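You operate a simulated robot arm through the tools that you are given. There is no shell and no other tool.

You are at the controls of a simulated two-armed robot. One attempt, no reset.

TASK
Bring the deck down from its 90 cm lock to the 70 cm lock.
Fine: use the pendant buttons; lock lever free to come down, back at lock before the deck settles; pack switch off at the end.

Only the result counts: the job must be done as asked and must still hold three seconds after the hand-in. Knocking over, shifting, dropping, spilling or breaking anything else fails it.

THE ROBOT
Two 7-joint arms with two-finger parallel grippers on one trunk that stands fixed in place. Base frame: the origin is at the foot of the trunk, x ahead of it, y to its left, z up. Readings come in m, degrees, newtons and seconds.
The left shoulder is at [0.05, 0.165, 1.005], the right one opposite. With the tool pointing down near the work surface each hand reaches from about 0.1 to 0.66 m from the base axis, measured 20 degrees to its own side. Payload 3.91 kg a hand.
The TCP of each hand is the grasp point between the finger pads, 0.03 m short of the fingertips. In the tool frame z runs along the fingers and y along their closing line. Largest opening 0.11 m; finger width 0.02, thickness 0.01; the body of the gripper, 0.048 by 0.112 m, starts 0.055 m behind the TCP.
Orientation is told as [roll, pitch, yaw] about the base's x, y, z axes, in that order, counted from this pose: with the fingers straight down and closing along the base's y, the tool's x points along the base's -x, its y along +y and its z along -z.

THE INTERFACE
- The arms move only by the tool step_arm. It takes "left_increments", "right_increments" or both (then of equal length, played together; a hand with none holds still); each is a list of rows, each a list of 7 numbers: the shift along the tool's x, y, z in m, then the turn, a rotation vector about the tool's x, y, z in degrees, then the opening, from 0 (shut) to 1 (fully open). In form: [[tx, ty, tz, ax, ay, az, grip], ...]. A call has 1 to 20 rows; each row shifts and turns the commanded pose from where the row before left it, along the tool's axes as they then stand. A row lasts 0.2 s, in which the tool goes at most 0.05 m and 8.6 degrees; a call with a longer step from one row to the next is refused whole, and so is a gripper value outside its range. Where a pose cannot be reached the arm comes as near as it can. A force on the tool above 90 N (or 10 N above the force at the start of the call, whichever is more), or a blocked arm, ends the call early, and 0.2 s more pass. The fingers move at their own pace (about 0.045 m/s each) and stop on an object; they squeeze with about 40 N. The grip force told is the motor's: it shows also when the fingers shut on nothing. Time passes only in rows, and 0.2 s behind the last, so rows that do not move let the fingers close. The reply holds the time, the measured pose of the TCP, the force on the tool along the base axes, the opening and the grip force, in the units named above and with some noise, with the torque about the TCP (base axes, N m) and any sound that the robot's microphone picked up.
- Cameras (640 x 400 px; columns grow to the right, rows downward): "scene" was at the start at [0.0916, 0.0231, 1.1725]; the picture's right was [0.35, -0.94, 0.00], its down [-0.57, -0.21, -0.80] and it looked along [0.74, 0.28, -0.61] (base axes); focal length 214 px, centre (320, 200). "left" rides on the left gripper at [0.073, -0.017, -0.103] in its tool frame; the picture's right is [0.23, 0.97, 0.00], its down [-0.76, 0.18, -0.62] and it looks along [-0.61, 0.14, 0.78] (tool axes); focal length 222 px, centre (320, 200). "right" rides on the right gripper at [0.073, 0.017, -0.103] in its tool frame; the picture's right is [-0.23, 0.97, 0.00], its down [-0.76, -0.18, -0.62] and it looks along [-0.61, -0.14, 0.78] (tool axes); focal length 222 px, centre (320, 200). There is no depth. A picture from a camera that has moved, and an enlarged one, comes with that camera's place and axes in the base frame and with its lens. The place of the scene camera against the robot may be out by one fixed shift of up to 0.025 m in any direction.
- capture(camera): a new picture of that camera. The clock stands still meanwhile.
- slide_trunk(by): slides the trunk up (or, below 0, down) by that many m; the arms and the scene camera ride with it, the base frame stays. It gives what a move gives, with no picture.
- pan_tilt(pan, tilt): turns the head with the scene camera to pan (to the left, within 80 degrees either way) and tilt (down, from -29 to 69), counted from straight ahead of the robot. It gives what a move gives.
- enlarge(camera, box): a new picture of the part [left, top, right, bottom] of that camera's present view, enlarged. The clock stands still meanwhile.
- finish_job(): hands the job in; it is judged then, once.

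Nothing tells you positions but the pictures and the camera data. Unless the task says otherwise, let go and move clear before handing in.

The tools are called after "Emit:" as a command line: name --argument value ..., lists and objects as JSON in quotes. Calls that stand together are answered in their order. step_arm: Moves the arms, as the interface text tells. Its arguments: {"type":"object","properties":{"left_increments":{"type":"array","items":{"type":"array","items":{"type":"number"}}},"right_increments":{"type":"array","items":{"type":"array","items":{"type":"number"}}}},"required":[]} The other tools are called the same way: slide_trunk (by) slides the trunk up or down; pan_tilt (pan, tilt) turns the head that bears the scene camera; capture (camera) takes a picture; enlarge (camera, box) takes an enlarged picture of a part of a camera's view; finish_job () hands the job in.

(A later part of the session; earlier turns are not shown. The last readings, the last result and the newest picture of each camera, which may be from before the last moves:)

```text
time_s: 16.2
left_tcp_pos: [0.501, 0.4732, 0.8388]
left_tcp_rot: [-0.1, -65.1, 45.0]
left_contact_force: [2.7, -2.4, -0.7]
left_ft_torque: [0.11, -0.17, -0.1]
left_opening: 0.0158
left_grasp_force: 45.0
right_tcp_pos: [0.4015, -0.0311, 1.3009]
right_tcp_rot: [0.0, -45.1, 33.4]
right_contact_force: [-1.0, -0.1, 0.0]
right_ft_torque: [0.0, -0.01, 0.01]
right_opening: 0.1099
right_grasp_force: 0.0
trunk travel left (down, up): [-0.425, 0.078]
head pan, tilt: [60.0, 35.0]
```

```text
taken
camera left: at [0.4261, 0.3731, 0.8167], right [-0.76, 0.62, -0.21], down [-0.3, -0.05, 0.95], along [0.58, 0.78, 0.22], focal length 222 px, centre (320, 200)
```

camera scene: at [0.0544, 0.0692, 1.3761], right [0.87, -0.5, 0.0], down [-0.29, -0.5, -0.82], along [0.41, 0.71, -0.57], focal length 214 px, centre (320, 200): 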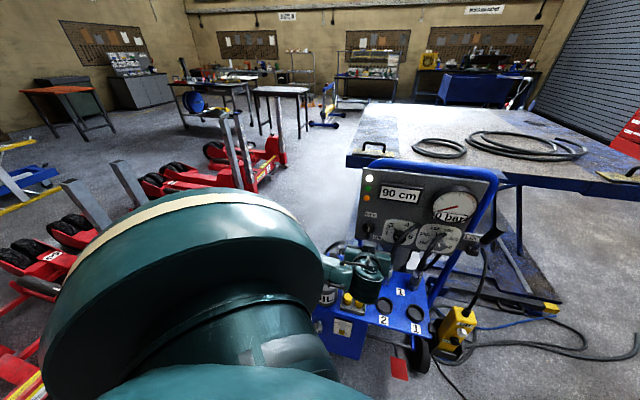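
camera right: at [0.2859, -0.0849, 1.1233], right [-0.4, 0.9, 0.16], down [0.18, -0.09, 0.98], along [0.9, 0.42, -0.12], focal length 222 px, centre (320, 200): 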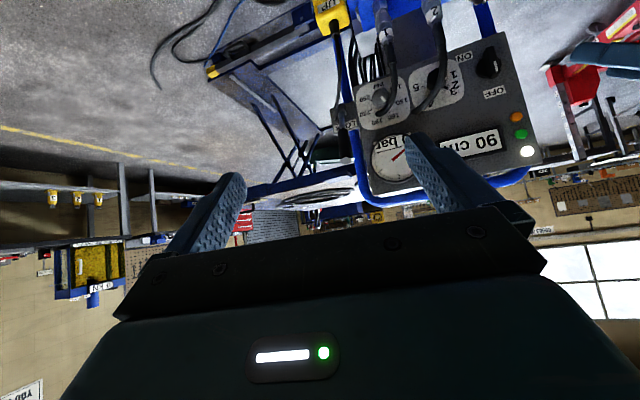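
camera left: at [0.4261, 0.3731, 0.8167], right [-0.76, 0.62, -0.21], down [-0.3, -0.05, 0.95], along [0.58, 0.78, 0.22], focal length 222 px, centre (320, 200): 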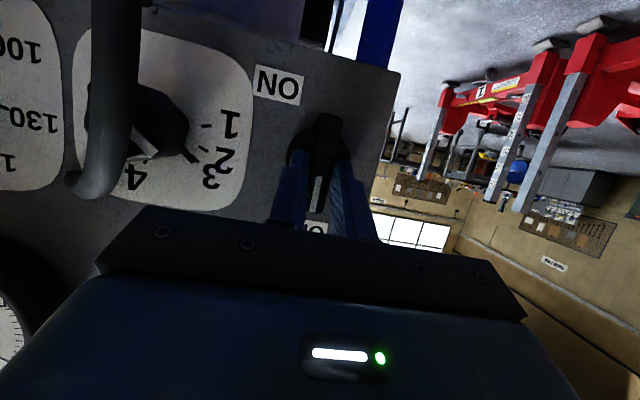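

The bar is gripped (opening 15.8 mm). I'll turn it clockwise about the panel normal in small increments, watching torque.

Emit:
step_arm --left_increments '[[0, -0.0012, 0, -3.38, 0, 7.25, 0], [0, -0.0012, 0, -3.38, 0, 7.25, 0], [0, -0.0012, 0, -3.38, 0, 7.25, 0], [0, -0.0012, 0, -3.38, 0, 7.25, 0]]'

Emit:
capture --camera "left"

Emit:
enlarge --camera "scene" --box '[340, 160, 480, 270]'

```text
time_s: 17.2
left_tcp_pos: [0.507, 0.4671, 0.8366]
left_tcp_rot: [55.8, -50.2, -3.8]
left_contact_force: [6.8, -10.7, -9.8]
left_ft_torque: [0.3, -0.65, -0.48]
left_opening: 0.0156
left_grasp_force: 44.3
right_tcp_pos: [0.4017, -0.0313, 1.3013]
right_tcp_rot: [0.1, -45.1, 33.4]
right_contact_force: [0.7, 0.3, -0.1]
right_ft_torque: [0.0, -0.01, 0.02]
right_opening: 0.1097
right_grasp_force: 0.0
trunk travel left (down, up): [-0.425, 0.078]
head pan, tilt: [60.0, 35.0]
```

```text
taken
camera left: at [0.4208, 0.3782, 0.8096], right [-0.73, 0.6, 0.34], down [0.08, -0.42, 0.9], along [0.68, 0.68, 0.26], focal length 222 px, centre (320, 200)
```

left: 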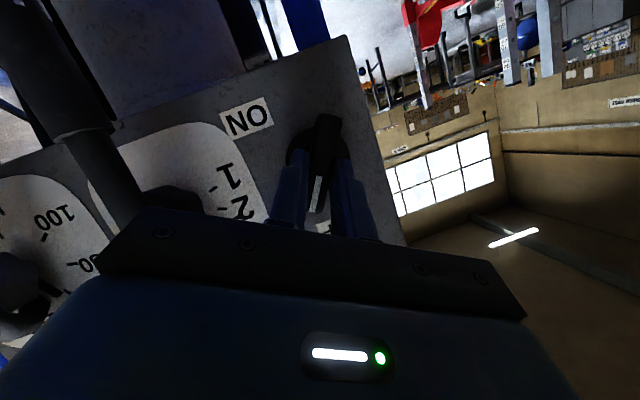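

```text
3.64 times, centred on (410, 215) of scene
camera zoom: at [0.0559, 0.0688, 1.3759], right [0.87, -0.5, 0.0], down [-0.29, -0.5, -0.82], along [0.41, 0.71, -0.57], focal length 780 px, centre (-7, 146)
```

zoom: 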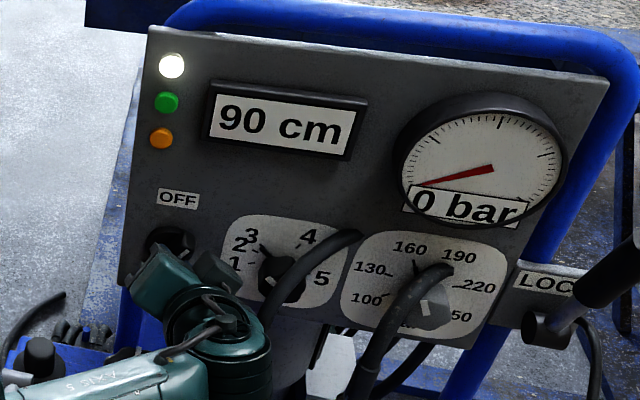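

The knob turns smoothly so far (about 32°). Hose 2 is around 0.10 m to the right and the gripper stays clear of it. I'll continue turning toward ON.

Emit:
step_arm --left_increments '[[0, -0.0012, 0, -3.38, 0, 7.25, 0], [0, -0.0012, 0, -3.38, 0, 7.25, 0], [0, -0.0012, 0, -3.38, 0, 7.25, 0], [0, -0.0012, 0, -3.38, 0, 7.25, 0]]'

Emit:
capture --camera "left"

Emit:
enlarge --camera "scene" --box '[300, 160, 500, 310]'

```text
time_s: 18.2
left_tcp_pos: [0.5087, 0.4644, 0.8305]
left_tcp_rot: [77.9, -23.2, -17.7]
left_contact_force: [15.7, -21.6, -16.7]
left_ft_torque: [-0.58, 0.03, 0.65]
left_opening: 0.0158
left_grasp_force: 45.4
right_tcp_pos: [0.4038, -0.0312, 1.3008]
right_tcp_rot: [0.1, -45.0, 33.2]
right_contact_force: [0.3, -0.1, -0.4]
right_ft_torque: [0.0, 0.0, 0.03]
right_opening: 0.1096
right_grasp_force: 0.0
trunk travel left (down, up): [-0.425, 0.078]
head pan, tilt: [60.0, 35.0]
```

```text
taken
camera left: at [0.4134, 0.3856, 0.8076], right [-0.49, 0.37, 0.79], down [0.38, -0.72, 0.58], along [0.78, 0.58, 0.22], focal length 222 px, centre (320, 200)
```

left: 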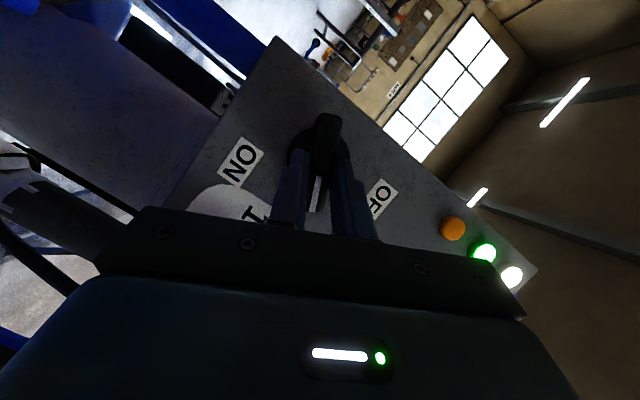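

```text
2.67 times, centred on (400, 235) of scene
camera zoom: at [0.0575, 0.0685, 1.3758], right [0.87, -0.5, 0.0], down [-0.29, -0.5, -0.82], along [0.41, 0.71, -0.57], focal length 572 px, centre (107, 107)
```

zoom: 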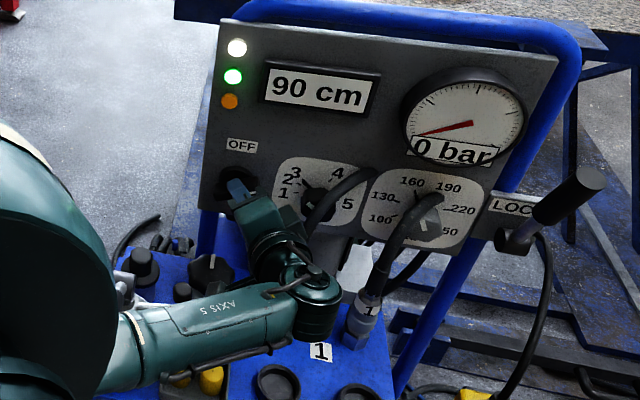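

The green lamp is lit, so the pack is on after about 64°. I'll continue gently so the switch seats fully at ON, shifting slightly along the measured side force to relieve it.

Emit:
step_arm --left_increments '[[0, -0.003, 0, -2.95, 0, 6.34, 0], [0, -0.0025, 0, -2.95, 0, 6.34, 0]]'

Emit:
capture --camera "left"

```text
time_s: 18.8
left_tcp_pos: [0.5111, 0.4638, 0.8286]
left_tcp_rot: [84.8, -10.7, -19.7]
left_contact_force: [8.4, -20.7, -13.5]
left_ft_torque: [-0.36, 0.08, -0.06]
left_opening: 0.0161
left_grasp_force: 45.6
right_tcp_pos: [0.403, -0.0315, 1.3023]
right_tcp_rot: [0.1, -45.2, 33.4]
right_contact_force: [-0.5, 0.3, 0.2]
right_ft_torque: [-0.04, 0.04, 0.01]
right_opening: 0.1102
right_grasp_force: 0.1
trunk travel left (down, up): [-0.425, 0.078]
head pan, tilt: [60.0, 35.0]
```

```text
taken
camera left: at [0.4104, 0.3887, 0.8076], right [-0.35, 0.22, 0.91], down [0.46, -0.81, 0.37], along [0.82, 0.55, 0.18], focal length 222 px, centre (320, 200)
```

left: 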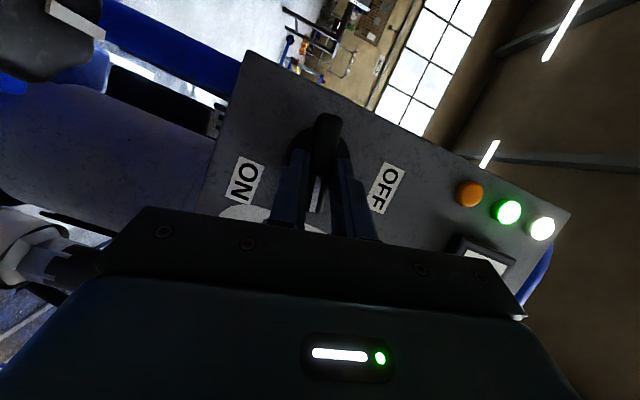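

Emit:
step_arm --left_increments '[[0, -0.0025, 0, -2.95, 0, 6.34, 0], [0, -0.002, 0, -2.95, 0, 6.34, 0]]'

Emit:
capture --camera "left"

Emit:
enlarge --camera "scene" --box '[300, 160, 500, 310]'

```text
time_s: 19.4
left_tcp_pos: [0.5106, 0.4647, 0.8244]
left_tcp_rot: [90.6, 1.6, -20.3]
left_contact_force: [1.2, -22.5, -8.5]
left_ft_torque: [-1.2, -0.78, -0.7]
left_opening: 0.0157
left_grasp_force: 44.7
right_tcp_pos: [0.4014, -0.0318, 1.3012]
right_tcp_rot: [0.1, -45.1, 33.3]
right_contact_force: [0.5, 0.3, 0.4]
right_ft_torque: [0.0, 0.04, 0.0]
right_opening: 0.1098
right_grasp_force: 0.0
trunk travel left (down, up): [-0.425, 0.078]
head pan, tilt: [60.0, 35.0]
```

```text
taken
camera left: at [0.4075, 0.3917, 0.8087], right [-0.19, 0.06, 0.98], down [0.5, -0.85, 0.15], along [0.84, 0.52, 0.13], focal length 222 px, centre (320, 200)
```

left: 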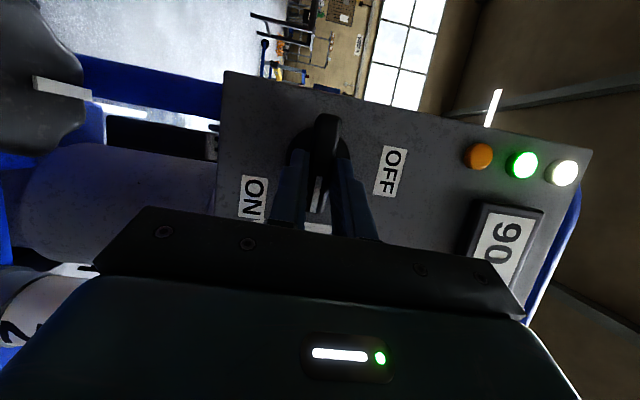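

```text
2.67 times, centred on (400, 235) of scene
camera zoom: at [0.0553, 0.0681, 1.3761], right [0.87, -0.5, 0.0], down [-0.29, -0.5, -0.82], along [0.41, 0.71, -0.57], focal length 572 px, centre (107, 107)
```

zoom: 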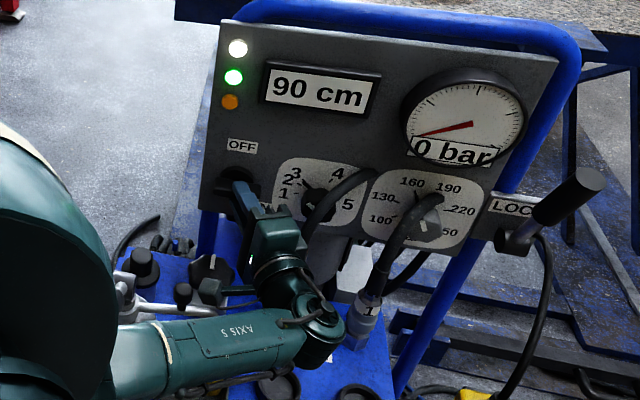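

The knob now meets its stop at about 90° (resisting torque −1.4 N·m) with the green lamp on, so the pack is at ON. I'll open the fingers and back straight out from the panel.

Emit:
step_arm --left_increments '[[0, 0, 0, 0.9, 0, -1.9, 0.5], [0, 0, 0, 0, 0, 0, 0.5], [0, 0, 0, 0, 0, 0, 0.5], [0, 0, 0, 0, 0, 0, 0.5]]'

Emit:
capture --camera "left"

```text
time_s: 20.4
left_tcp_pos: [0.51, 0.466, 0.8251]
left_tcp_rot: [90.0, -0.1, -20.0]
left_contact_force: [-0.1, 0.3, 0.0]
left_ft_torque: [-0.02, 0.0, -0.02]
left_opening: 0.0552
left_grasp_force: 0.1
right_tcp_pos: [0.4014, -0.0311, 1.3026]
right_tcp_rot: [-0.2, -45.1, 33.4]
right_contact_force: [0.7, 0.5, -0.1]
right_ft_torque: [0.03, -0.01, -0.01]
right_opening: 0.1099
right_grasp_force: 0.1
trunk travel left (down, up): [-0.425, 0.078]
head pan, tilt: [60.0, 35.0]
```

```text
taken
camera left: at [0.4071, 0.3935, 0.8084], right [-0.22, 0.08, 0.97], down [0.5, -0.85, 0.18], along [0.84, 0.53, 0.14], focal length 222 px, centre (320, 200)
```

left: 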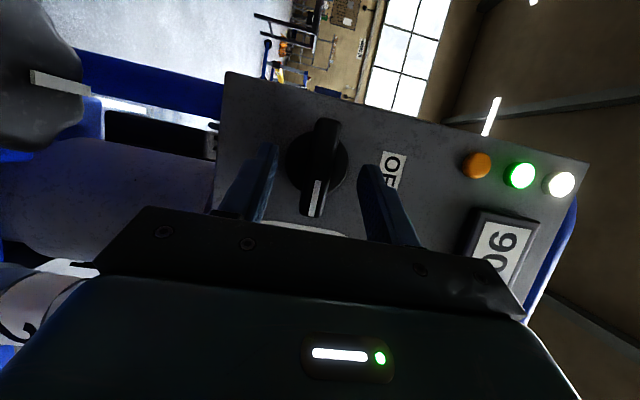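

Released cleanly, with the bar resting at ON. I'll note this re-grasp pose (TCP [0.510, 0.466, 0.825], rot [90, 0, −20]) for switching off later. Next, back the left hand out along the panel normal and re-aim the head.

Emit:
step_arm --left_increments '[[0.0148, 0, -0.0317, 0, 0, 0, 0.5], [0.0148, 0, -0.0317, 0, 0, 0, 0.5], [0.0148, 0, -0.0317, 0, 0, 0, 0.5]]'

Emit:
pan_tilt --pan 32 --tilt 38

Emit:
capture --camera "scene"

```text
time_s: 21.2
left_tcp_pos: [0.4346, 0.3916, 0.826]
left_tcp_rot: [90.1, -0.2, -19.9]
left_contact_force: [0.0, 0.3, 0.5]
left_ft_torque: [-0.02, -0.02, 0.05]
left_opening: 0.0554
left_grasp_force: 0.0
right_tcp_pos: [0.4003, -0.0306, 1.3022]
right_tcp_rot: [-0.1, -45.2, 33.4]
right_contact_force: [0.3, -0.4, 0.0]
right_ft_torque: [0.0, 0.0, 0.01]
right_opening: 0.1102
right_grasp_force: 0.0
trunk travel left (down, up): [-0.425, 0.078]
head pan, tilt: [60.0, 35.0]
```

```text
time_s: 22.2
left_tcp_pos: [0.4347, 0.3927, 0.8251]
left_tcp_rot: [90.0, -0.1, -20.0]
left_contact_force: [-0.5, 0.2, -0.3]
left_ft_torque: [0.01, 0.03, -0.02]
left_opening: 0.055
left_grasp_force: 0.1
right_tcp_pos: [0.3999, -0.0293, 1.3021]
right_tcp_rot: [-0.1, -45.1, 33.4]
right_contact_force: [0.2, -0.2, -0.5]
right_ft_torque: [0.02, -0.01, 0.0]
right_opening: 0.1102
right_grasp_force: 0.0
trunk travel left (down, up): [-0.425, 0.078]
head pan, tilt: [32.0, 38.0]
```

```text
taken
camera scene: at [0.0836, 0.0386, 1.3715], right [0.53, -0.85, 0.0], down [-0.52, -0.33, -0.79], along [0.67, 0.42, -0.62], focal length 214 px, centre (320, 200)
```

scene: 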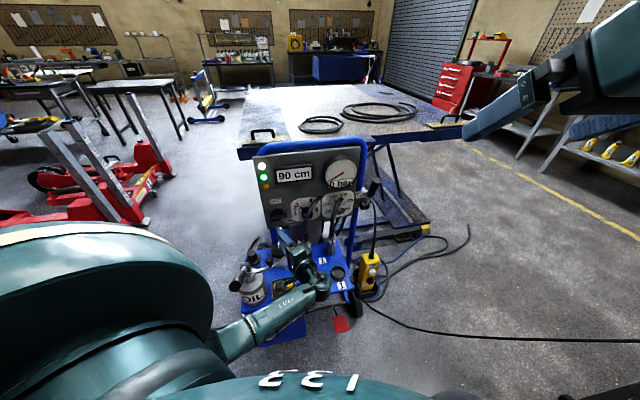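

I can see the display, gauge, lever and pendant, and the left forearm is clear of the oil can. Next I'll bring the right hand, fingers closed, in front of the pendant facing its buttons (yaw 45°, 30° downward).

Emit:
step_arm --right_increments '[[0, 0, 0, -4.11, 0, -4.09, 0], [0, 0, 0, -4.11, 0, -4.09, 0], [0, 0, 0, 0, -7.45, 0, 0], [0, 0, 0, 0, -7.45, 0, 0], [0.03524, -0.0007, 0.02818, 0, 0, 0, 0], [0.03524, -0.0007, 0.02818, 0, 0, 0, 0], [0.03524, -0.0007, 0.02818, 0, 0, 0, 0], [0.03524, -0.0007, 0.02818, 0, 0, 0, 0], [0.03524, -0.0007, 0.02818, 0, 0, 0, 0], [0.03524, -0.0007, 0.02818, 0, 0, 0, 0], [0.03524, -0.0007, 0.02818, 0, 0, 0, 0]]'

Emit:
capture --camera "scene"

Emit:
capture --camera "right"

```text
time_s: 24.6
left_tcp_pos: [0.4346, 0.3918, 0.8253]
left_tcp_rot: [89.9, -0.1, -20.0]
left_contact_force: [-0.2, -0.1, -0.7]
left_ft_torque: [0.03, 0.0, -0.02]
left_opening: 0.0549
left_grasp_force: 0.1
right_tcp_pos: [0.4387, 0.0005, 0.9877]
right_tcp_rot: [-0.3, -60.1, 45.2]
right_contact_force: [0.1, 0.7, 0.9]
right_ft_torque: [0.02, 0.01, -0.02]
right_opening: 0.0
right_grasp_force: 37.5
trunk travel left (down, up): [-0.425, 0.078]
head pan, tilt: [32.0, 38.0]
```

```text
taken
camera scene: at [0.0837, 0.0385, 1.3715], right [0.53, -0.85, 0.0], down [-0.52, -0.33, -0.79], along [0.67, 0.42, -0.62], focal length 214 px, centre (320, 200)
```

scene: 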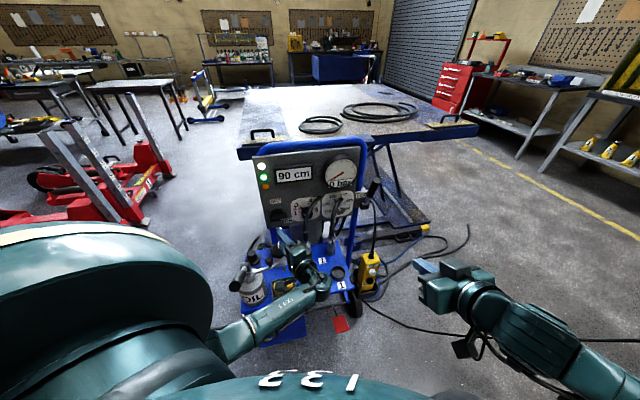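

```text
taken
camera right: at [0.3368, -0.0754, 0.9774], right [-0.61, 0.77, 0.2], down [0.01, -0.24, 0.97], along [0.79, 0.59, 0.14], focal length 222 px, centre (320, 200)
```

right: 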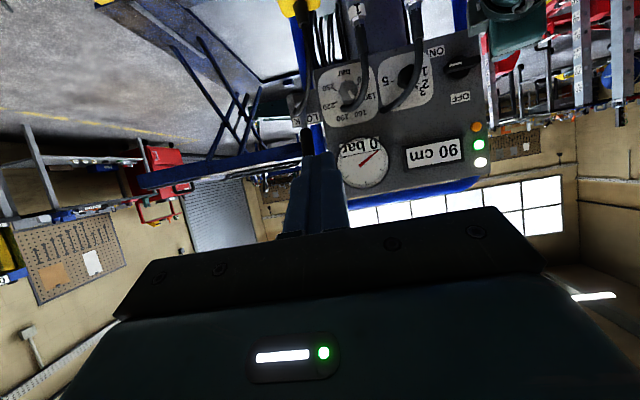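

Emit:
step_arm --right_increments '[[0.0351, -0.0006, 0.0278, 0, 0, 0, 0], [0.0351, -0.0006, 0.0278, 0, 0, 0, 0], [0.0351, -0.0006, 0.0278, 0, 0, 0, 0], [0.0351, -0.0006, 0.0278, 0, 0, 0, 0], [0.0351, -0.0006, 0.0278, 0, 0, 0, 0], [0.0351, -0.0006, 0.0278, 0, 0, 0, 0]]'

Emit:
capture --camera "scene"

Emit:
capture --camera "right"

```text
time_s: 26.0
left_tcp_pos: [0.4335, 0.3915, 0.826]
left_tcp_rot: [89.8, -0.1, -20.0]
left_contact_force: [0.6, -0.5, -0.3]
left_ft_torque: [-0.01, 0.01, -0.02]
left_opening: 0.0549
left_grasp_force: 0.0
right_tcp_pos: [0.4681, 0.0264, 0.7245]
right_tcp_rot: [0.1, -60.2, 45.1]
right_contact_force: [-0.3, -1.5, 0.7]
right_ft_torque: [0.0, -0.01, 0.01]
right_opening: 0.0001
right_grasp_force: 37.0
trunk travel left (down, up): [-0.425, 0.078]
head pan, tilt: [32.0, 38.0]
```

```text
taken
camera scene: at [0.0837, 0.0386, 1.3715], right [0.53, -0.85, 0.0], down [-0.52, -0.33, -0.79], along [0.67, 0.42, -0.62], focal length 214 px, centre (320, 200)
```

scene: 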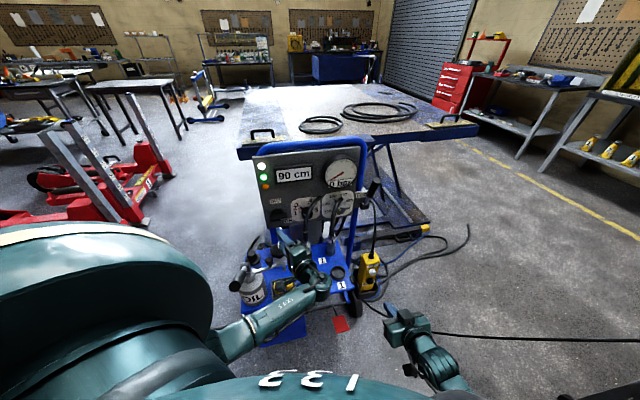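

```text
taken
camera right: at [0.3655, -0.0506, 0.7125], right [-0.61, 0.77, 0.2], down [0.01, -0.24, 0.97], along [0.79, 0.59, 0.14], focal length 222 px, centre (320, 200)
```

right: 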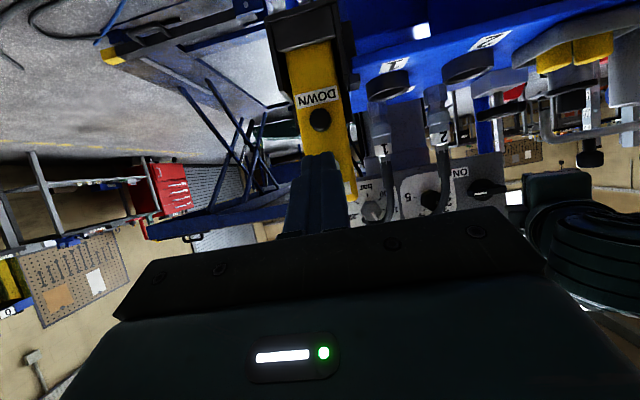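

Emit:
enlarge --camera "right" --box '[260, 30, 380, 220]'

Emit:
enlarge --camera "scene" --box '[340, 220, 460, 340]'

```text
2.11 times, centred on (320, 125) of right
camera zoom: at [0.3655, -0.0506, 0.7125], right [-0.61, 0.77, 0.2], down [0.01, -0.24, 0.97], along [0.79, 0.59, 0.14], focal length 468 px, centre (320, 358)
```

zoom: 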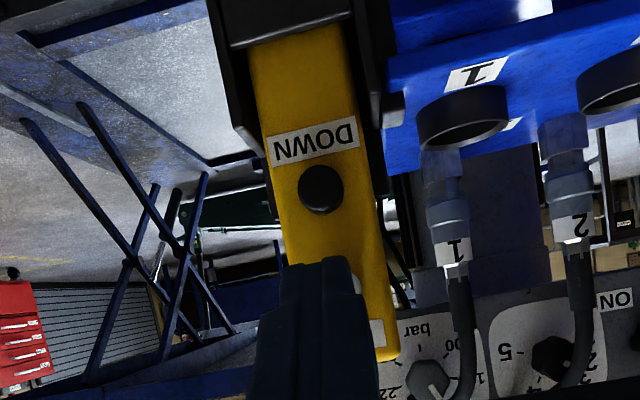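

```text
3.33 times, centred on (400, 280) of scene
camera zoom: at [0.0837, 0.0386, 1.3715], right [0.53, -0.85, 0.0], down [-0.52, -0.33, -0.79], along [0.67, 0.42, -0.62], focal length 715 px, centre (53, -67)
```

zoom: 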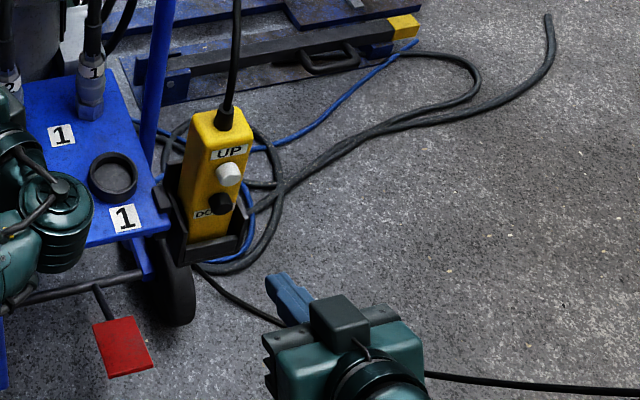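

The pendant geometry matches exactly (DOWN recomputed at [0.564, 0.120, 0.660]), and the fingertip is lined up about 0.10 m off UP. I'll close most of that gap, then touch gently.

Emit:
step_arm --right_increments '[[-0.02, -0.0006, 0.0375, 0, 0, 0, 0], [-0.02, -0.0006, 0.0375, 0, 0, 0, 0]]'

Emit:
enlarge --camera "right" --box '[240, 30, 400, 230]'

Emit:
enlarge --camera "scene" --box '[330, 220, 430, 320]'

```text
time_s: 26.6
left_tcp_pos: [0.4348, 0.3932, 0.8254]
left_tcp_rot: [89.9, -0.1, -20.0]
left_contact_force: [-0.3, 0.1, -0.5]
left_ft_torque: [0.01, 0.02, 0.02]
left_opening: 0.0548
left_grasp_force: 0.1
right_tcp_pos: [0.5287, 0.0825, 0.7228]
right_tcp_rot: [-0.1, -59.9, 45.0]
right_contact_force: [-1.0, 0.0, -0.3]
right_ft_torque: [-0.01, 0.0, 0.0]
right_opening: 0.0001
right_grasp_force: 37.3
trunk travel left (down, up): [-0.425, 0.078]
head pan, tilt: [32.0, 38.0]
```

```text
2.00 times, centred on (320, 130) of right
camera zoom: at [0.4262, 0.0069, 0.7117], right [-0.61, 0.77, 0.2], down [0.01, -0.24, 0.97], along [0.79, 0.59, 0.13], focal length 444 px, centre (320, 340)
```

zoom: 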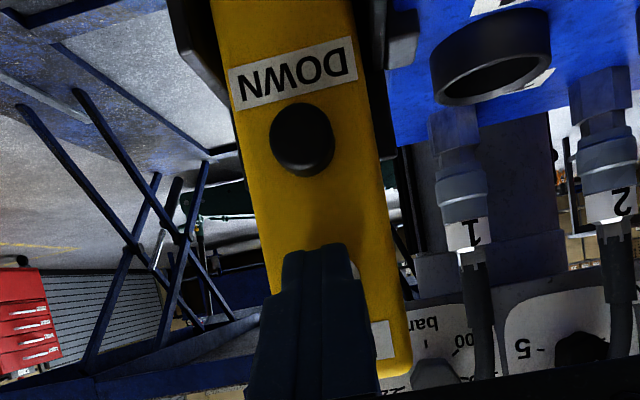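

```text
4.00 times, centred on (380, 270) of scene
camera zoom: at [0.0838, 0.0389, 1.3714], right [0.53, -0.85, 0.0], down [-0.52, -0.33, -0.79], along [0.67, 0.42, -0.62], focal length 858 px, centre (80, -80)
```

zoom: 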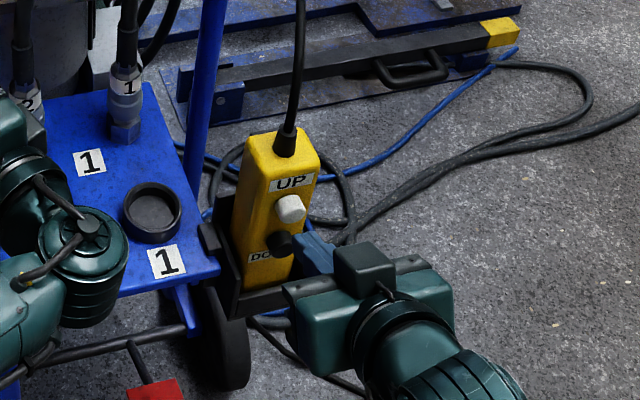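

Emit:
step_arm --right_increments '[[-0.0035, 0.001, 0.0061, 0, 0, 0, 0], [-0.003, 0.001, 0.0052, 0, 0, 0, 0]]'

Emit:
enlarge --camera "scene" --box '[330, 220, 430, 320]'

Emit:
enlarge --camera "right" --box '[240, 30, 400, 230]'

```text
time_s: 27.2
left_tcp_pos: [0.4342, 0.3933, 0.8252]
left_tcp_rot: [90.0, -0.1, -19.9]
left_contact_force: [-0.2, -0.2, 0.1]
left_ft_torque: [0.0, 0.02, 0.0]
left_opening: 0.0548
left_grasp_force: 0.0
right_tcp_pos: [0.537, 0.093, 0.7224]
right_tcp_rot: [-0.2, -60.0, 45.0]
right_contact_force: [-0.8, 0.2, -0.2]
right_ft_torque: [-0.01, -0.01, -0.03]
right_opening: 0.0
right_grasp_force: 38.0
trunk travel left (down, up): [-0.425, 0.078]
head pan, tilt: [32.0, 38.0]
```

```text
4.00 times, centred on (380, 270) of scene
camera zoom: at [0.0837, 0.0386, 1.3715], right [0.53, -0.85, 0.0], down [-0.52, -0.33, -0.79], along [0.67, 0.42, -0.62], focal length 858 px, centre (80, -80)
```

zoom: 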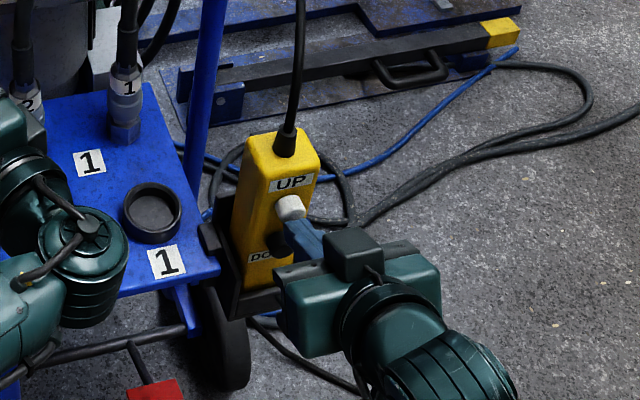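

```text
2.00 times, centred on (320, 130) of right
camera zoom: at [0.4346, 0.0174, 0.7108], right [-0.61, 0.77, 0.2], down [0.01, -0.24, 0.97], along [0.79, 0.59, 0.14], focal length 444 px, centre (320, 340)
```

zoom: 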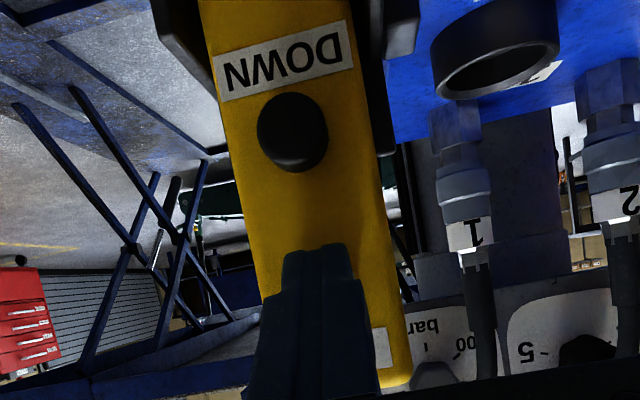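

Emit:
step_arm --right_increments '[[-0.0025, 0, 0.0043, 0, 0, 0, 0], [-0.0025, 0, 0.0043, 0, 0, 0, 0]]'

Emit:
capture --camera "scene"

Emit:
enlarge --camera "scene" --box '[240, 140, 390, 260]'

Emit:
enlarge --camera "scene" --box '[330, 220, 430, 320]'

```text
time_s: 27.8
left_tcp_pos: [0.4326, 0.3912, 0.8269]
left_tcp_rot: [90.0, -0.1, -20.0]
left_contact_force: [1.3, 0.4, 0.1]
left_ft_torque: [-0.02, 0.0, 0.02]
left_opening: 0.0551
left_grasp_force: 0.0
right_tcp_pos: [0.5434, 0.1011, 0.721]
right_tcp_rot: [-0.1, -60.0, 45.0]
right_contact_force: [-11.8, -8.4, 4.7]
right_ft_torque: [0.0, -0.09, 0.05]
right_opening: 0.0002
right_grasp_force: 37.6
trunk travel left (down, up): [-0.425, 0.078]
head pan, tilt: [32.0, 38.0]
heard: click
```

```text
taken
camera scene: at [0.0823, 0.0378, 1.3717], right [0.53, -0.85, 0.0], down [-0.52, -0.33, -0.79], along [0.67, 0.42, -0.61], focal length 214 px, centre (320, 200)
```

scene: 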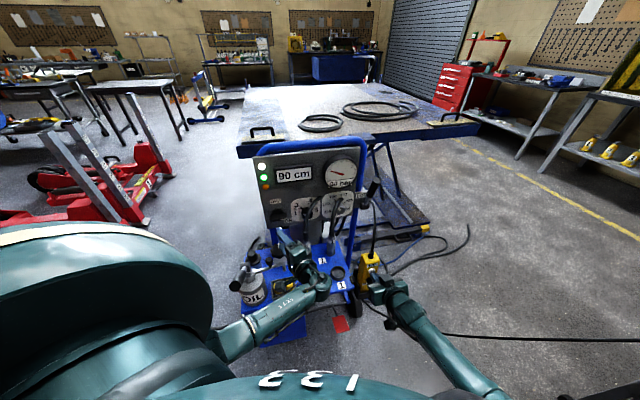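

```text
3.33 times, centred on (315, 200) of scene
camera zoom: at [0.0823, 0.0378, 1.3717], right [0.53, -0.85, 0.0], down [-0.52, -0.33, -0.79], along [0.67, 0.42, -0.61], focal length 715 px, centre (337, 200)
```

zoom: 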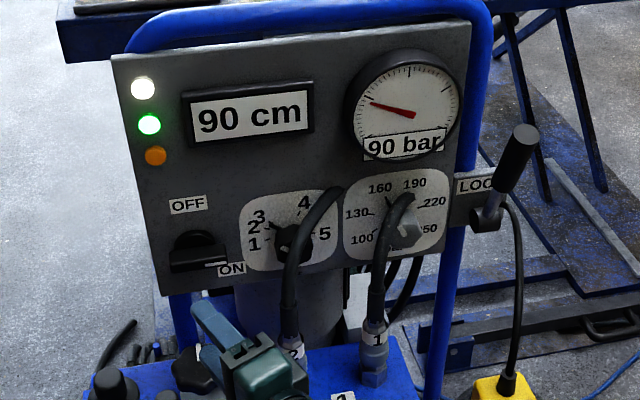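

```text
4.00 times, centred on (380, 270) of scene
camera zoom: at [0.0823, 0.0378, 1.3717], right [0.53, -0.85, 0.0], down [-0.52, -0.33, -0.79], along [0.67, 0.42, -0.61], focal length 858 px, centre (80, -80)
```

zoom: 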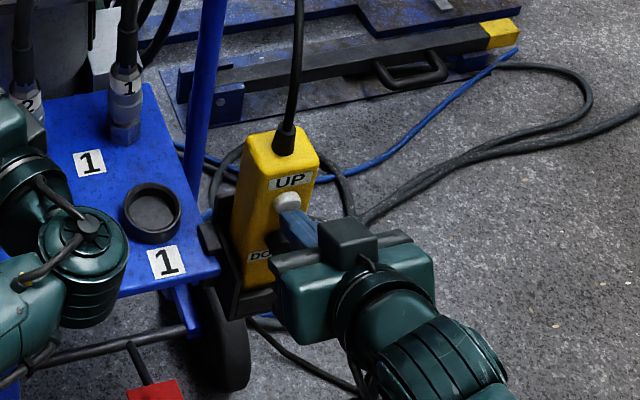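

UP clicked and the gauge jumped to 90 bar. I'll hold it briefly and watch the height.

Emit:
step_arm --right_increments '[[0, 0, 0, 0, 0, 0, 0], [0, 0, 0, 0, 0, 0, 0], [0, 0, 0, 0, 0, 0, 0]]'

Emit:
enlarge --camera "scene" --box '[240, 140, 390, 260]'

```text
time_s: 28.6
left_tcp_pos: [0.4339, 0.3935, 0.826]
left_tcp_rot: [90.1, -0.2, -20.0]
left_contact_force: [0.2, -0.6, -0.4]
left_ft_torque: [0.0, 0.01, -0.02]
left_opening: 0.0551
left_grasp_force: 0.1
right_tcp_pos: [0.5447, 0.0994, 0.7216]
right_tcp_rot: [-0.2, -59.9, 45.0]
right_contact_force: [-11.6, -8.2, 0.2]
right_ft_torque: [-0.07, 0.1, 0.1]
right_opening: 0.0
right_grasp_force: 36.8
trunk travel left (down, up): [-0.425, 0.078]
head pan, tilt: [32.0, 38.0]
```

```text
3.33 times, centred on (315, 200) of scene
camera zoom: at [0.0828, 0.038, 1.3715], right [0.53, -0.85, 0.0], down [-0.52, -0.33, -0.79], along [0.67, 0.42, -0.61], focal length 715 px, centre (337, 200)
```

zoom: 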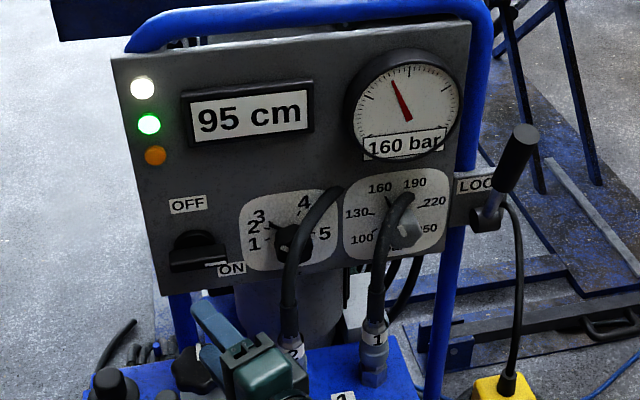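

The deck has already risen to 95 cm, clear of the 90 lock, so I'm releasing UP now.

Emit:
step_arm --right_increments '[[0.0125, 0, -0.0217, 0, 0, 0, 0]]'

Emit:
enlarge --camera "scene" --box '[240, 140, 390, 260]'

Emit:
capture --camera "scene"

```text
time_s: 29.0
left_tcp_pos: [0.4342, 0.3924, 0.8254]
left_tcp_rot: [90.1, -0.1, -20.0]
left_contact_force: [-0.7, -0.3, -0.6]
left_ft_torque: [0.01, -0.03, 0.0]
left_opening: 0.0549
left_grasp_force: 0.0
right_tcp_pos: [0.5274, 0.0866, 0.7222]
right_tcp_rot: [0.0, -60.3, 44.9]
right_contact_force: [0.6, 0.3, -1.2]
right_ft_torque: [-0.01, 0.02, -0.01]
right_opening: 0.0001
right_grasp_force: 38.2
trunk travel left (down, up): [-0.425, 0.078]
head pan, tilt: [32.0, 38.0]
```

```text
3.33 times, centred on (315, 200) of scene
camera zoom: at [0.0833, 0.0383, 1.3716], right [0.53, -0.85, 0.0], down [-0.52, -0.33, -0.79], along [0.67, 0.42, -0.62], focal length 715 px, centre (337, 200)
```

zoom: 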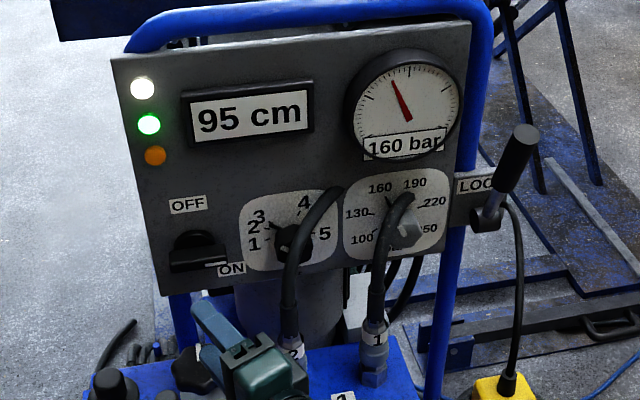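

```text
taken
camera scene: at [0.0833, 0.0383, 1.3716], right [0.53, -0.85, 0.0], down [-0.52, -0.33, -0.79], along [0.67, 0.42, -0.62], focal length 214 px, centre (320, 200)
```

scene: 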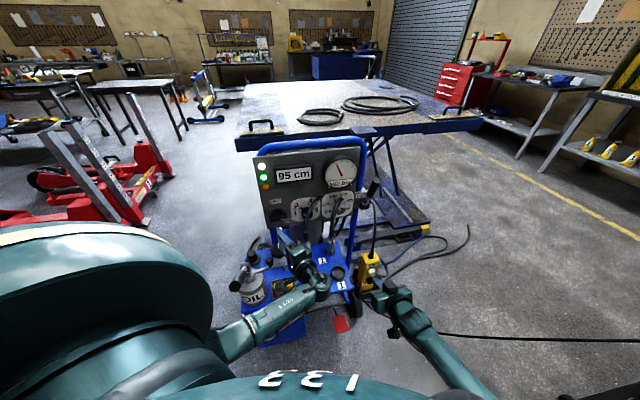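

The deck is holding at 95 cm and 160 bar. The right hand goes to the lock lever next: back off the pendant, rise, and look at the lever close up before gripping it.

Emit:
step_arm --right_increments '[[0.015, 0, -0.026, 0, 0, 0, 0], [-0.0375, -0.0083, -0.0217, 0, 0, 0, 0.6], [-0.0375, -0.0083, -0.0217, 0, 0, 0, 0.6], [-0.0375, -0.0083, -0.0217, 0, 0, 0, 0.6], [-0.0375, -0.0083, -0.0217, 0, 0, 0, 0.6], [-0.0375, -0.0083, -0.0217, 0, 0, 0, 0.6], [-0.0375, -0.0083, -0.0217, 0, 0, 0, 0.6], [-0.0167, 0, 0.0289, 0, 0, 0, 0.6], [-0.0167, 0, 0.0289, 0, 0, 0, 0.6], [-0.0167, 0, 0.0289, 0, 0, 0, 0.6]]'

Emit:
capture --camera "right"

Emit:
capture --camera "scene"

```text
time_s: 31.2
left_tcp_pos: [0.4337, 0.3912, 0.8254]
left_tcp_rot: [89.9, -0.1, -20.0]
left_contact_force: [-0.2, -0.6, 0.5]
left_ft_torque: [0.01, 0.01, 0.01]
left_opening: 0.0548
left_grasp_force: 0.1
right_tcp_pos: [0.612, 0.0961, 0.9794]
right_tcp_rot: [0.1, -59.9, 44.8]
right_contact_force: [1.3, 0.1, 0.1]
right_ft_torque: [0.01, 0.02, 0.04]
right_opening: 0.0663
right_grasp_force: 0.0
trunk travel left (down, up): [-0.425, 0.078]
head pan, tilt: [32.0, 38.0]
```

```text
taken
camera right: at [0.5089, 0.0202, 0.9678], right [-0.61, 0.77, 0.2], down [0.01, -0.24, 0.97], along [0.79, 0.59, 0.14], focal length 222 px, centre (320, 200)
```

right: 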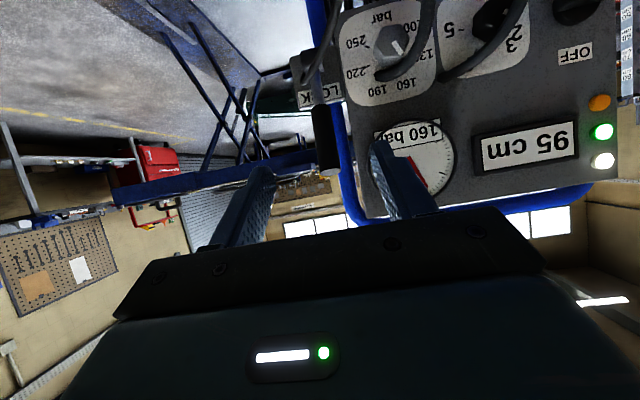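

```text
taken
camera scene: at [0.0836, 0.0388, 1.3714], right [0.53, -0.85, 0.0], down [-0.52, -0.33, -0.79], along [0.67, 0.42, -0.62], focal length 214 px, centre (320, 200)
```

scene: 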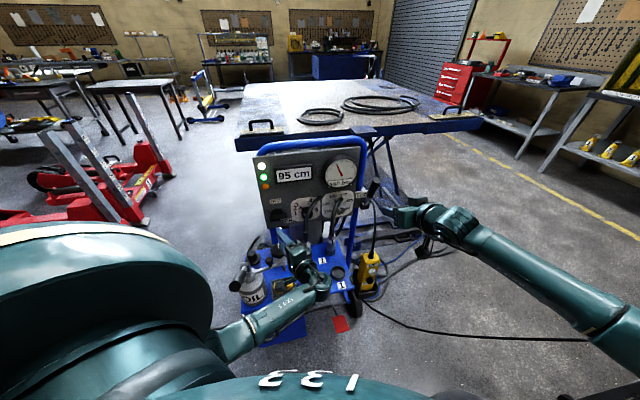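

Emit:
enlarge --camera "right" --box '[270, 0, 400, 190]'

Emit:
enlarge --camera "scene" --box '[340, 160, 440, 280]'

```text
2.11 times, centred on (335, 95) of right
camera zoom: at [0.5089, 0.0202, 0.9678], right [-0.61, 0.77, 0.2], down [0.01, -0.24, 0.97], along [0.79, 0.59, 0.14], focal length 468 px, centre (288, 421)
```

zoom: 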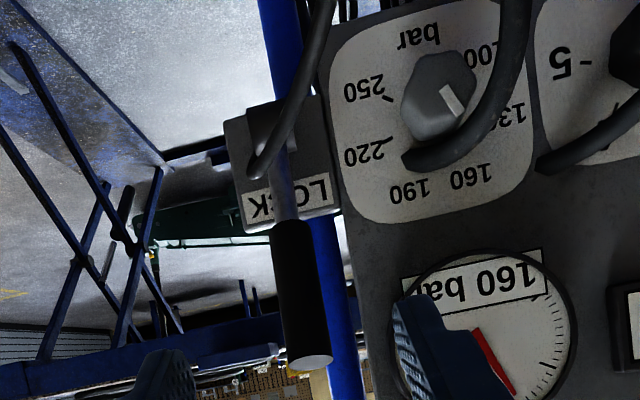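

```text
3.33 times, centred on (390, 220) of scene
camera zoom: at [0.0836, 0.0388, 1.3714], right [0.53, -0.85, 0.0], down [-0.52, -0.33, -0.79], along [0.67, 0.42, -0.62], focal length 715 px, centre (87, 133)
```

zoom: 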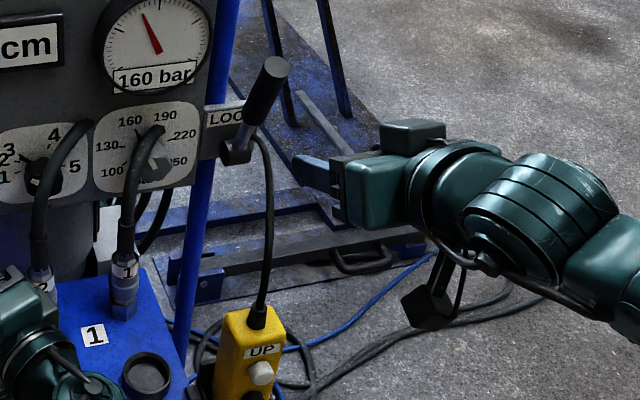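

The lever swings in the plane r≈0.366 about a hub with a horizontal axis parallel to the panel. The deck is still at 95 cm. I'll advance the open fingers to straddle the lever grip.

Emit:
step_arm --right_increments '[[-0.0135, -0.0004, 0.0378, 0, 0, 0, 0.6], [-0.0135, -0.0004, 0.0378, 0, 0, 0, 0.6], [-0.0135, -0.0004, 0.0378, 0, 0, 0, 0.6]]'

Emit:
capture --camera "right"

Emit:
enlarge --camera "scene" --box '[340, 140, 460, 260]'

```text
time_s: 32.0
left_tcp_pos: [0.4338, 0.3925, 0.825]
left_tcp_rot: [90.0, -0.1, -20.0]
left_contact_force: [-0.1, 0.0, 0.5]
left_ft_torque: [0.04, -0.01, -0.03]
left_opening: 0.0548
left_grasp_force: 0.0
right_tcp_pos: [0.6754, 0.1582, 0.9662]
right_tcp_rot: [-0.2, -60.3, 45.0]
right_contact_force: [0.7, -0.2, -0.1]
right_ft_torque: [0.0, -0.01, -0.02]
right_opening: 0.0661
right_grasp_force: 0.1
right hand out of reach, approached as far as the arm can: row 3
trunk travel left (down, up): [-0.425, 0.078]
head pan, tilt: [32.0, 38.0]
```

```text
taken
camera right: at [0.5727, 0.082, 0.9548], right [-0.61, 0.77, 0.19], down [0.01, -0.24, 0.97], along [0.8, 0.59, 0.14], focal length 222 px, centre (320, 200)
```

right: 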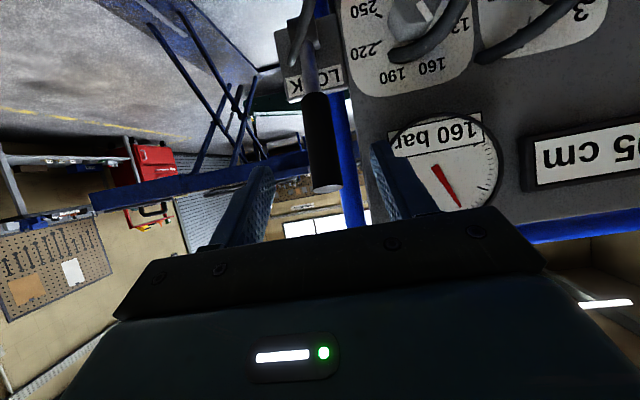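

```text
3.33 times, centred on (400, 200) of scene
camera zoom: at [0.0838, 0.0375, 1.3716], right [0.53, -0.85, 0.0], down [-0.52, -0.33, -0.79], along [0.67, 0.42, -0.62], focal length 715 px, centre (53, 200)
```

zoom: 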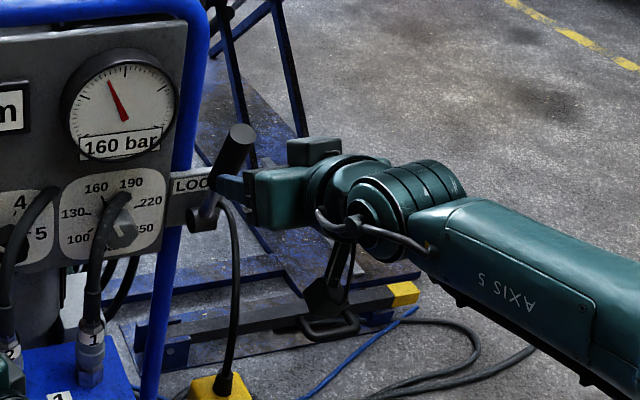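

The lever is beyond the right arm's reach, stopping about 70 mm short. The left arm can reach it comfortably, so I'll swap roles: park the right hand in front of the pendant at DOWN height with fingers shut, and raise the left hand clear.

Emit:
step_arm --left_increments '[[0, 0.04, 0, 0, 0, 0, 0.5], [0, 0.04, 0, 0, 0, 0, 0.5], [0, 0.04, 0, 0, 0, 0, 0.5], [0, 0.04, 0, 0, 0, 0, 0.5], [0, 0.04, 0, 0, 0, 0, 0.5], [0, 0, 0, 0, 0, 0, 0.5], [0, 0, 0, 0, 0, 0, 0.5], [0, 0, 0, 0, 0, 0, 0.5], [0, 0, 0, 0, 0, 0, 0.5], [0, 0, 0, 0, 0, 0, 0.5]]' --right_increments '[[0.019, 0, -0.0329, 0, 0, 0, 0.6], [0.019, 0, -0.0329, 0, 0, 0, 0.6], [0.019, 0, -0.0329, 0, 0, 0, 0.6], [0.019, 0, -0.0329, 0, 0, 0, 0.6], [0.019, 0, -0.0329, 0, 0, 0, 0.6], [0.0345, 0.0104, 0.0199, 0, 0, 0, 0], [0.0345, 0.0104, 0.0199, 0, 0, 0, 0], [0.0345, 0.0104, 0.0199, 0, 0, 0, 0], [0.0345, 0.0104, 0.0199, 0, 0, 0, 0], [0.0345, 0.0104, 0.0199, 0, 0, 0, 0]]'

Emit:
capture --camera "scene"

```text
time_s: 34.2
left_tcp_pos: [0.4348, 0.392, 1.025]
left_tcp_rot: [89.9, 0.0, -20.0]
left_contact_force: [0.1, 0.2, 0.2]
left_ft_torque: [-0.02, -0.03, 0.0]
left_opening: 0.0546
left_grasp_force: 0.1
right_tcp_pos: [0.5023, 0.063, 0.7662]
right_tcp_rot: [-0.1, -59.9, 45.0]
right_contact_force: [0.1, -0.1, 0.3]
right_ft_torque: [0.02, -0.03, 0.0]
right_opening: 0.0
right_grasp_force: 37.7
trunk travel left (down, up): [-0.425, 0.078]
head pan, tilt: [32.0, 38.0]
```

```text
taken
camera scene: at [0.0836, 0.0386, 1.3715], right [0.53, -0.85, 0.0], down [-0.52, -0.33, -0.79], along [0.67, 0.42, -0.62], focal length 214 px, centre (320, 200)
```

scene: 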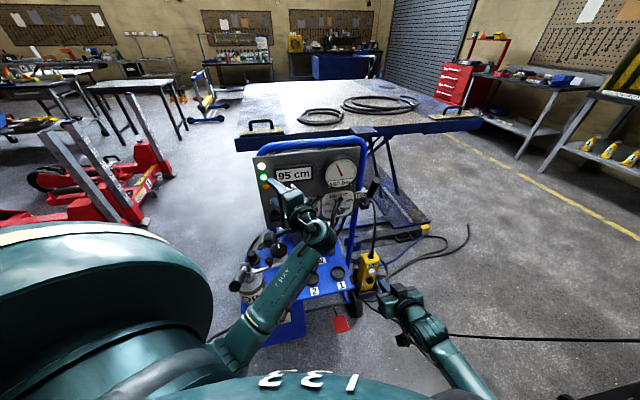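

Now I'll lower the trunk 0.1 m so that DOWN and the lever are both within reach, then bring the left hand around to face the lever.

Emit:
slide_trunk --by -0.1

Emit:
step_arm --left_increments '[[-0.0281, 0.0238, -0.0143, 0, 0, 0, 0.6], [-0.0281, 0.0238, -0.0143, 0, 0, 0, 0.6], [-0.0281, 0.0238, -0.0143, 0, 0, 0, 0.6], [-0.0281, 0.0238, -0.0143, 0, 0, 0, 0.6], [0, 0, 0, 4.7, -0.715, -6.71, 0.6], [0, 0, 0, 4.7, -0.715, -6.71, 0.6], [0, 0, 0, 4.7, -0.715, -6.71, 0.6], [0, 0, 0, 4.7, -0.715, -6.71, 0.6], [0, 0, 0, 4.7, -0.715, -6.71, 0.6], [0, 0, 0, 4.7, -0.715, -6.71, 0.6], [0, 0, 0, 4.7, -0.715, -6.71, 0.6], [0, 0, 0, 4.7, -0.715, -6.71, 0.6], [0, 0, 0, 4.7, -0.715, -6.71, 0.6], [0, 0, 0, 4.7, -0.715, -6.71, 0.6], [0, 0, 0, 4.7, -0.715, -6.71, 0.6]]'

Emit:
capture --camera "scene"

Emit:
capture --camera "left"

```text
time_s: 35.5
left_tcp_pos: [0.435, 0.3926, 0.9258]
left_tcp_rot: [90.0, -0.1, -20.0]
left_contact_force: [0.7, 0.5, -0.6]
left_ft_torque: [0.02, 0.03, -0.02]
left_opening: 0.0552
left_grasp_force: 0.0
right_tcp_pos: [0.5037, 0.0622, 0.6659]
right_tcp_rot: [-0.2, -60.0, 44.9]
right_contact_force: [0.4, 0.0, 0.5]
right_ft_torque: [-0.05, 0.03, 0.0]
right_opening: 0.0
right_grasp_force: 37.7
trunk travel left (down, up): [-0.325, 0.178]
head pan, tilt: [32.0, 38.0]
```

```text
time_s: 38.7
left_tcp_pos: [0.5207, 0.3009, 1.0195]
left_tcp_rot: [-0.5, -60.0, 30.5]
left_contact_force: [-0.5, -0.5, -0.4]
left_ft_torque: [0.01, -0.03, -0.01]
left_opening: 0.0658
left_grasp_force: 0.0
right_tcp_pos: [0.5034, 0.064, 0.6664]
right_tcp_rot: [-0.1, -60.0, 45.0]
right_contact_force: [0.1, -0.2, 0.4]
right_ft_torque: [0.01, 0.0, -0.03]
right_opening: 0.0001
right_grasp_force: 37.6
trunk travel left (down, up): [-0.325, 0.178]
head pan, tilt: [32.0, 38.0]
```

```text
taken
camera scene: at [0.0836, 0.0385, 1.2715], right [0.53, -0.85, 0.0], down [-0.52, -0.33, -0.79], along [0.67, 0.42, -0.62], focal length 214 px, centre (320, 200)
```

scene: 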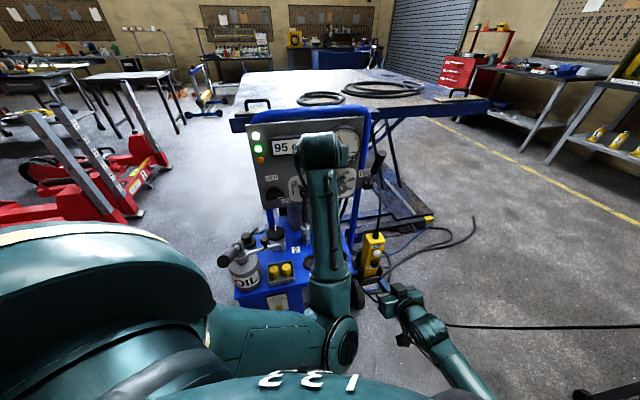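

```text
taken
camera left: at [0.4202, 0.222, 1.0098], right [-0.58, 0.79, -0.2], down [-0.23, 0.08, 0.97], along [0.78, 0.61, 0.13], focal length 222 px, centre (320, 200)
```

left: 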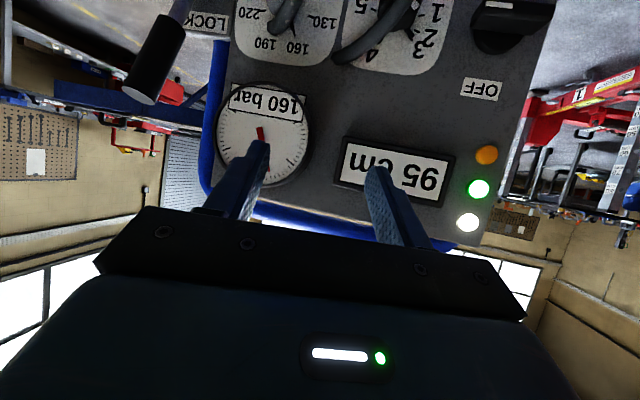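

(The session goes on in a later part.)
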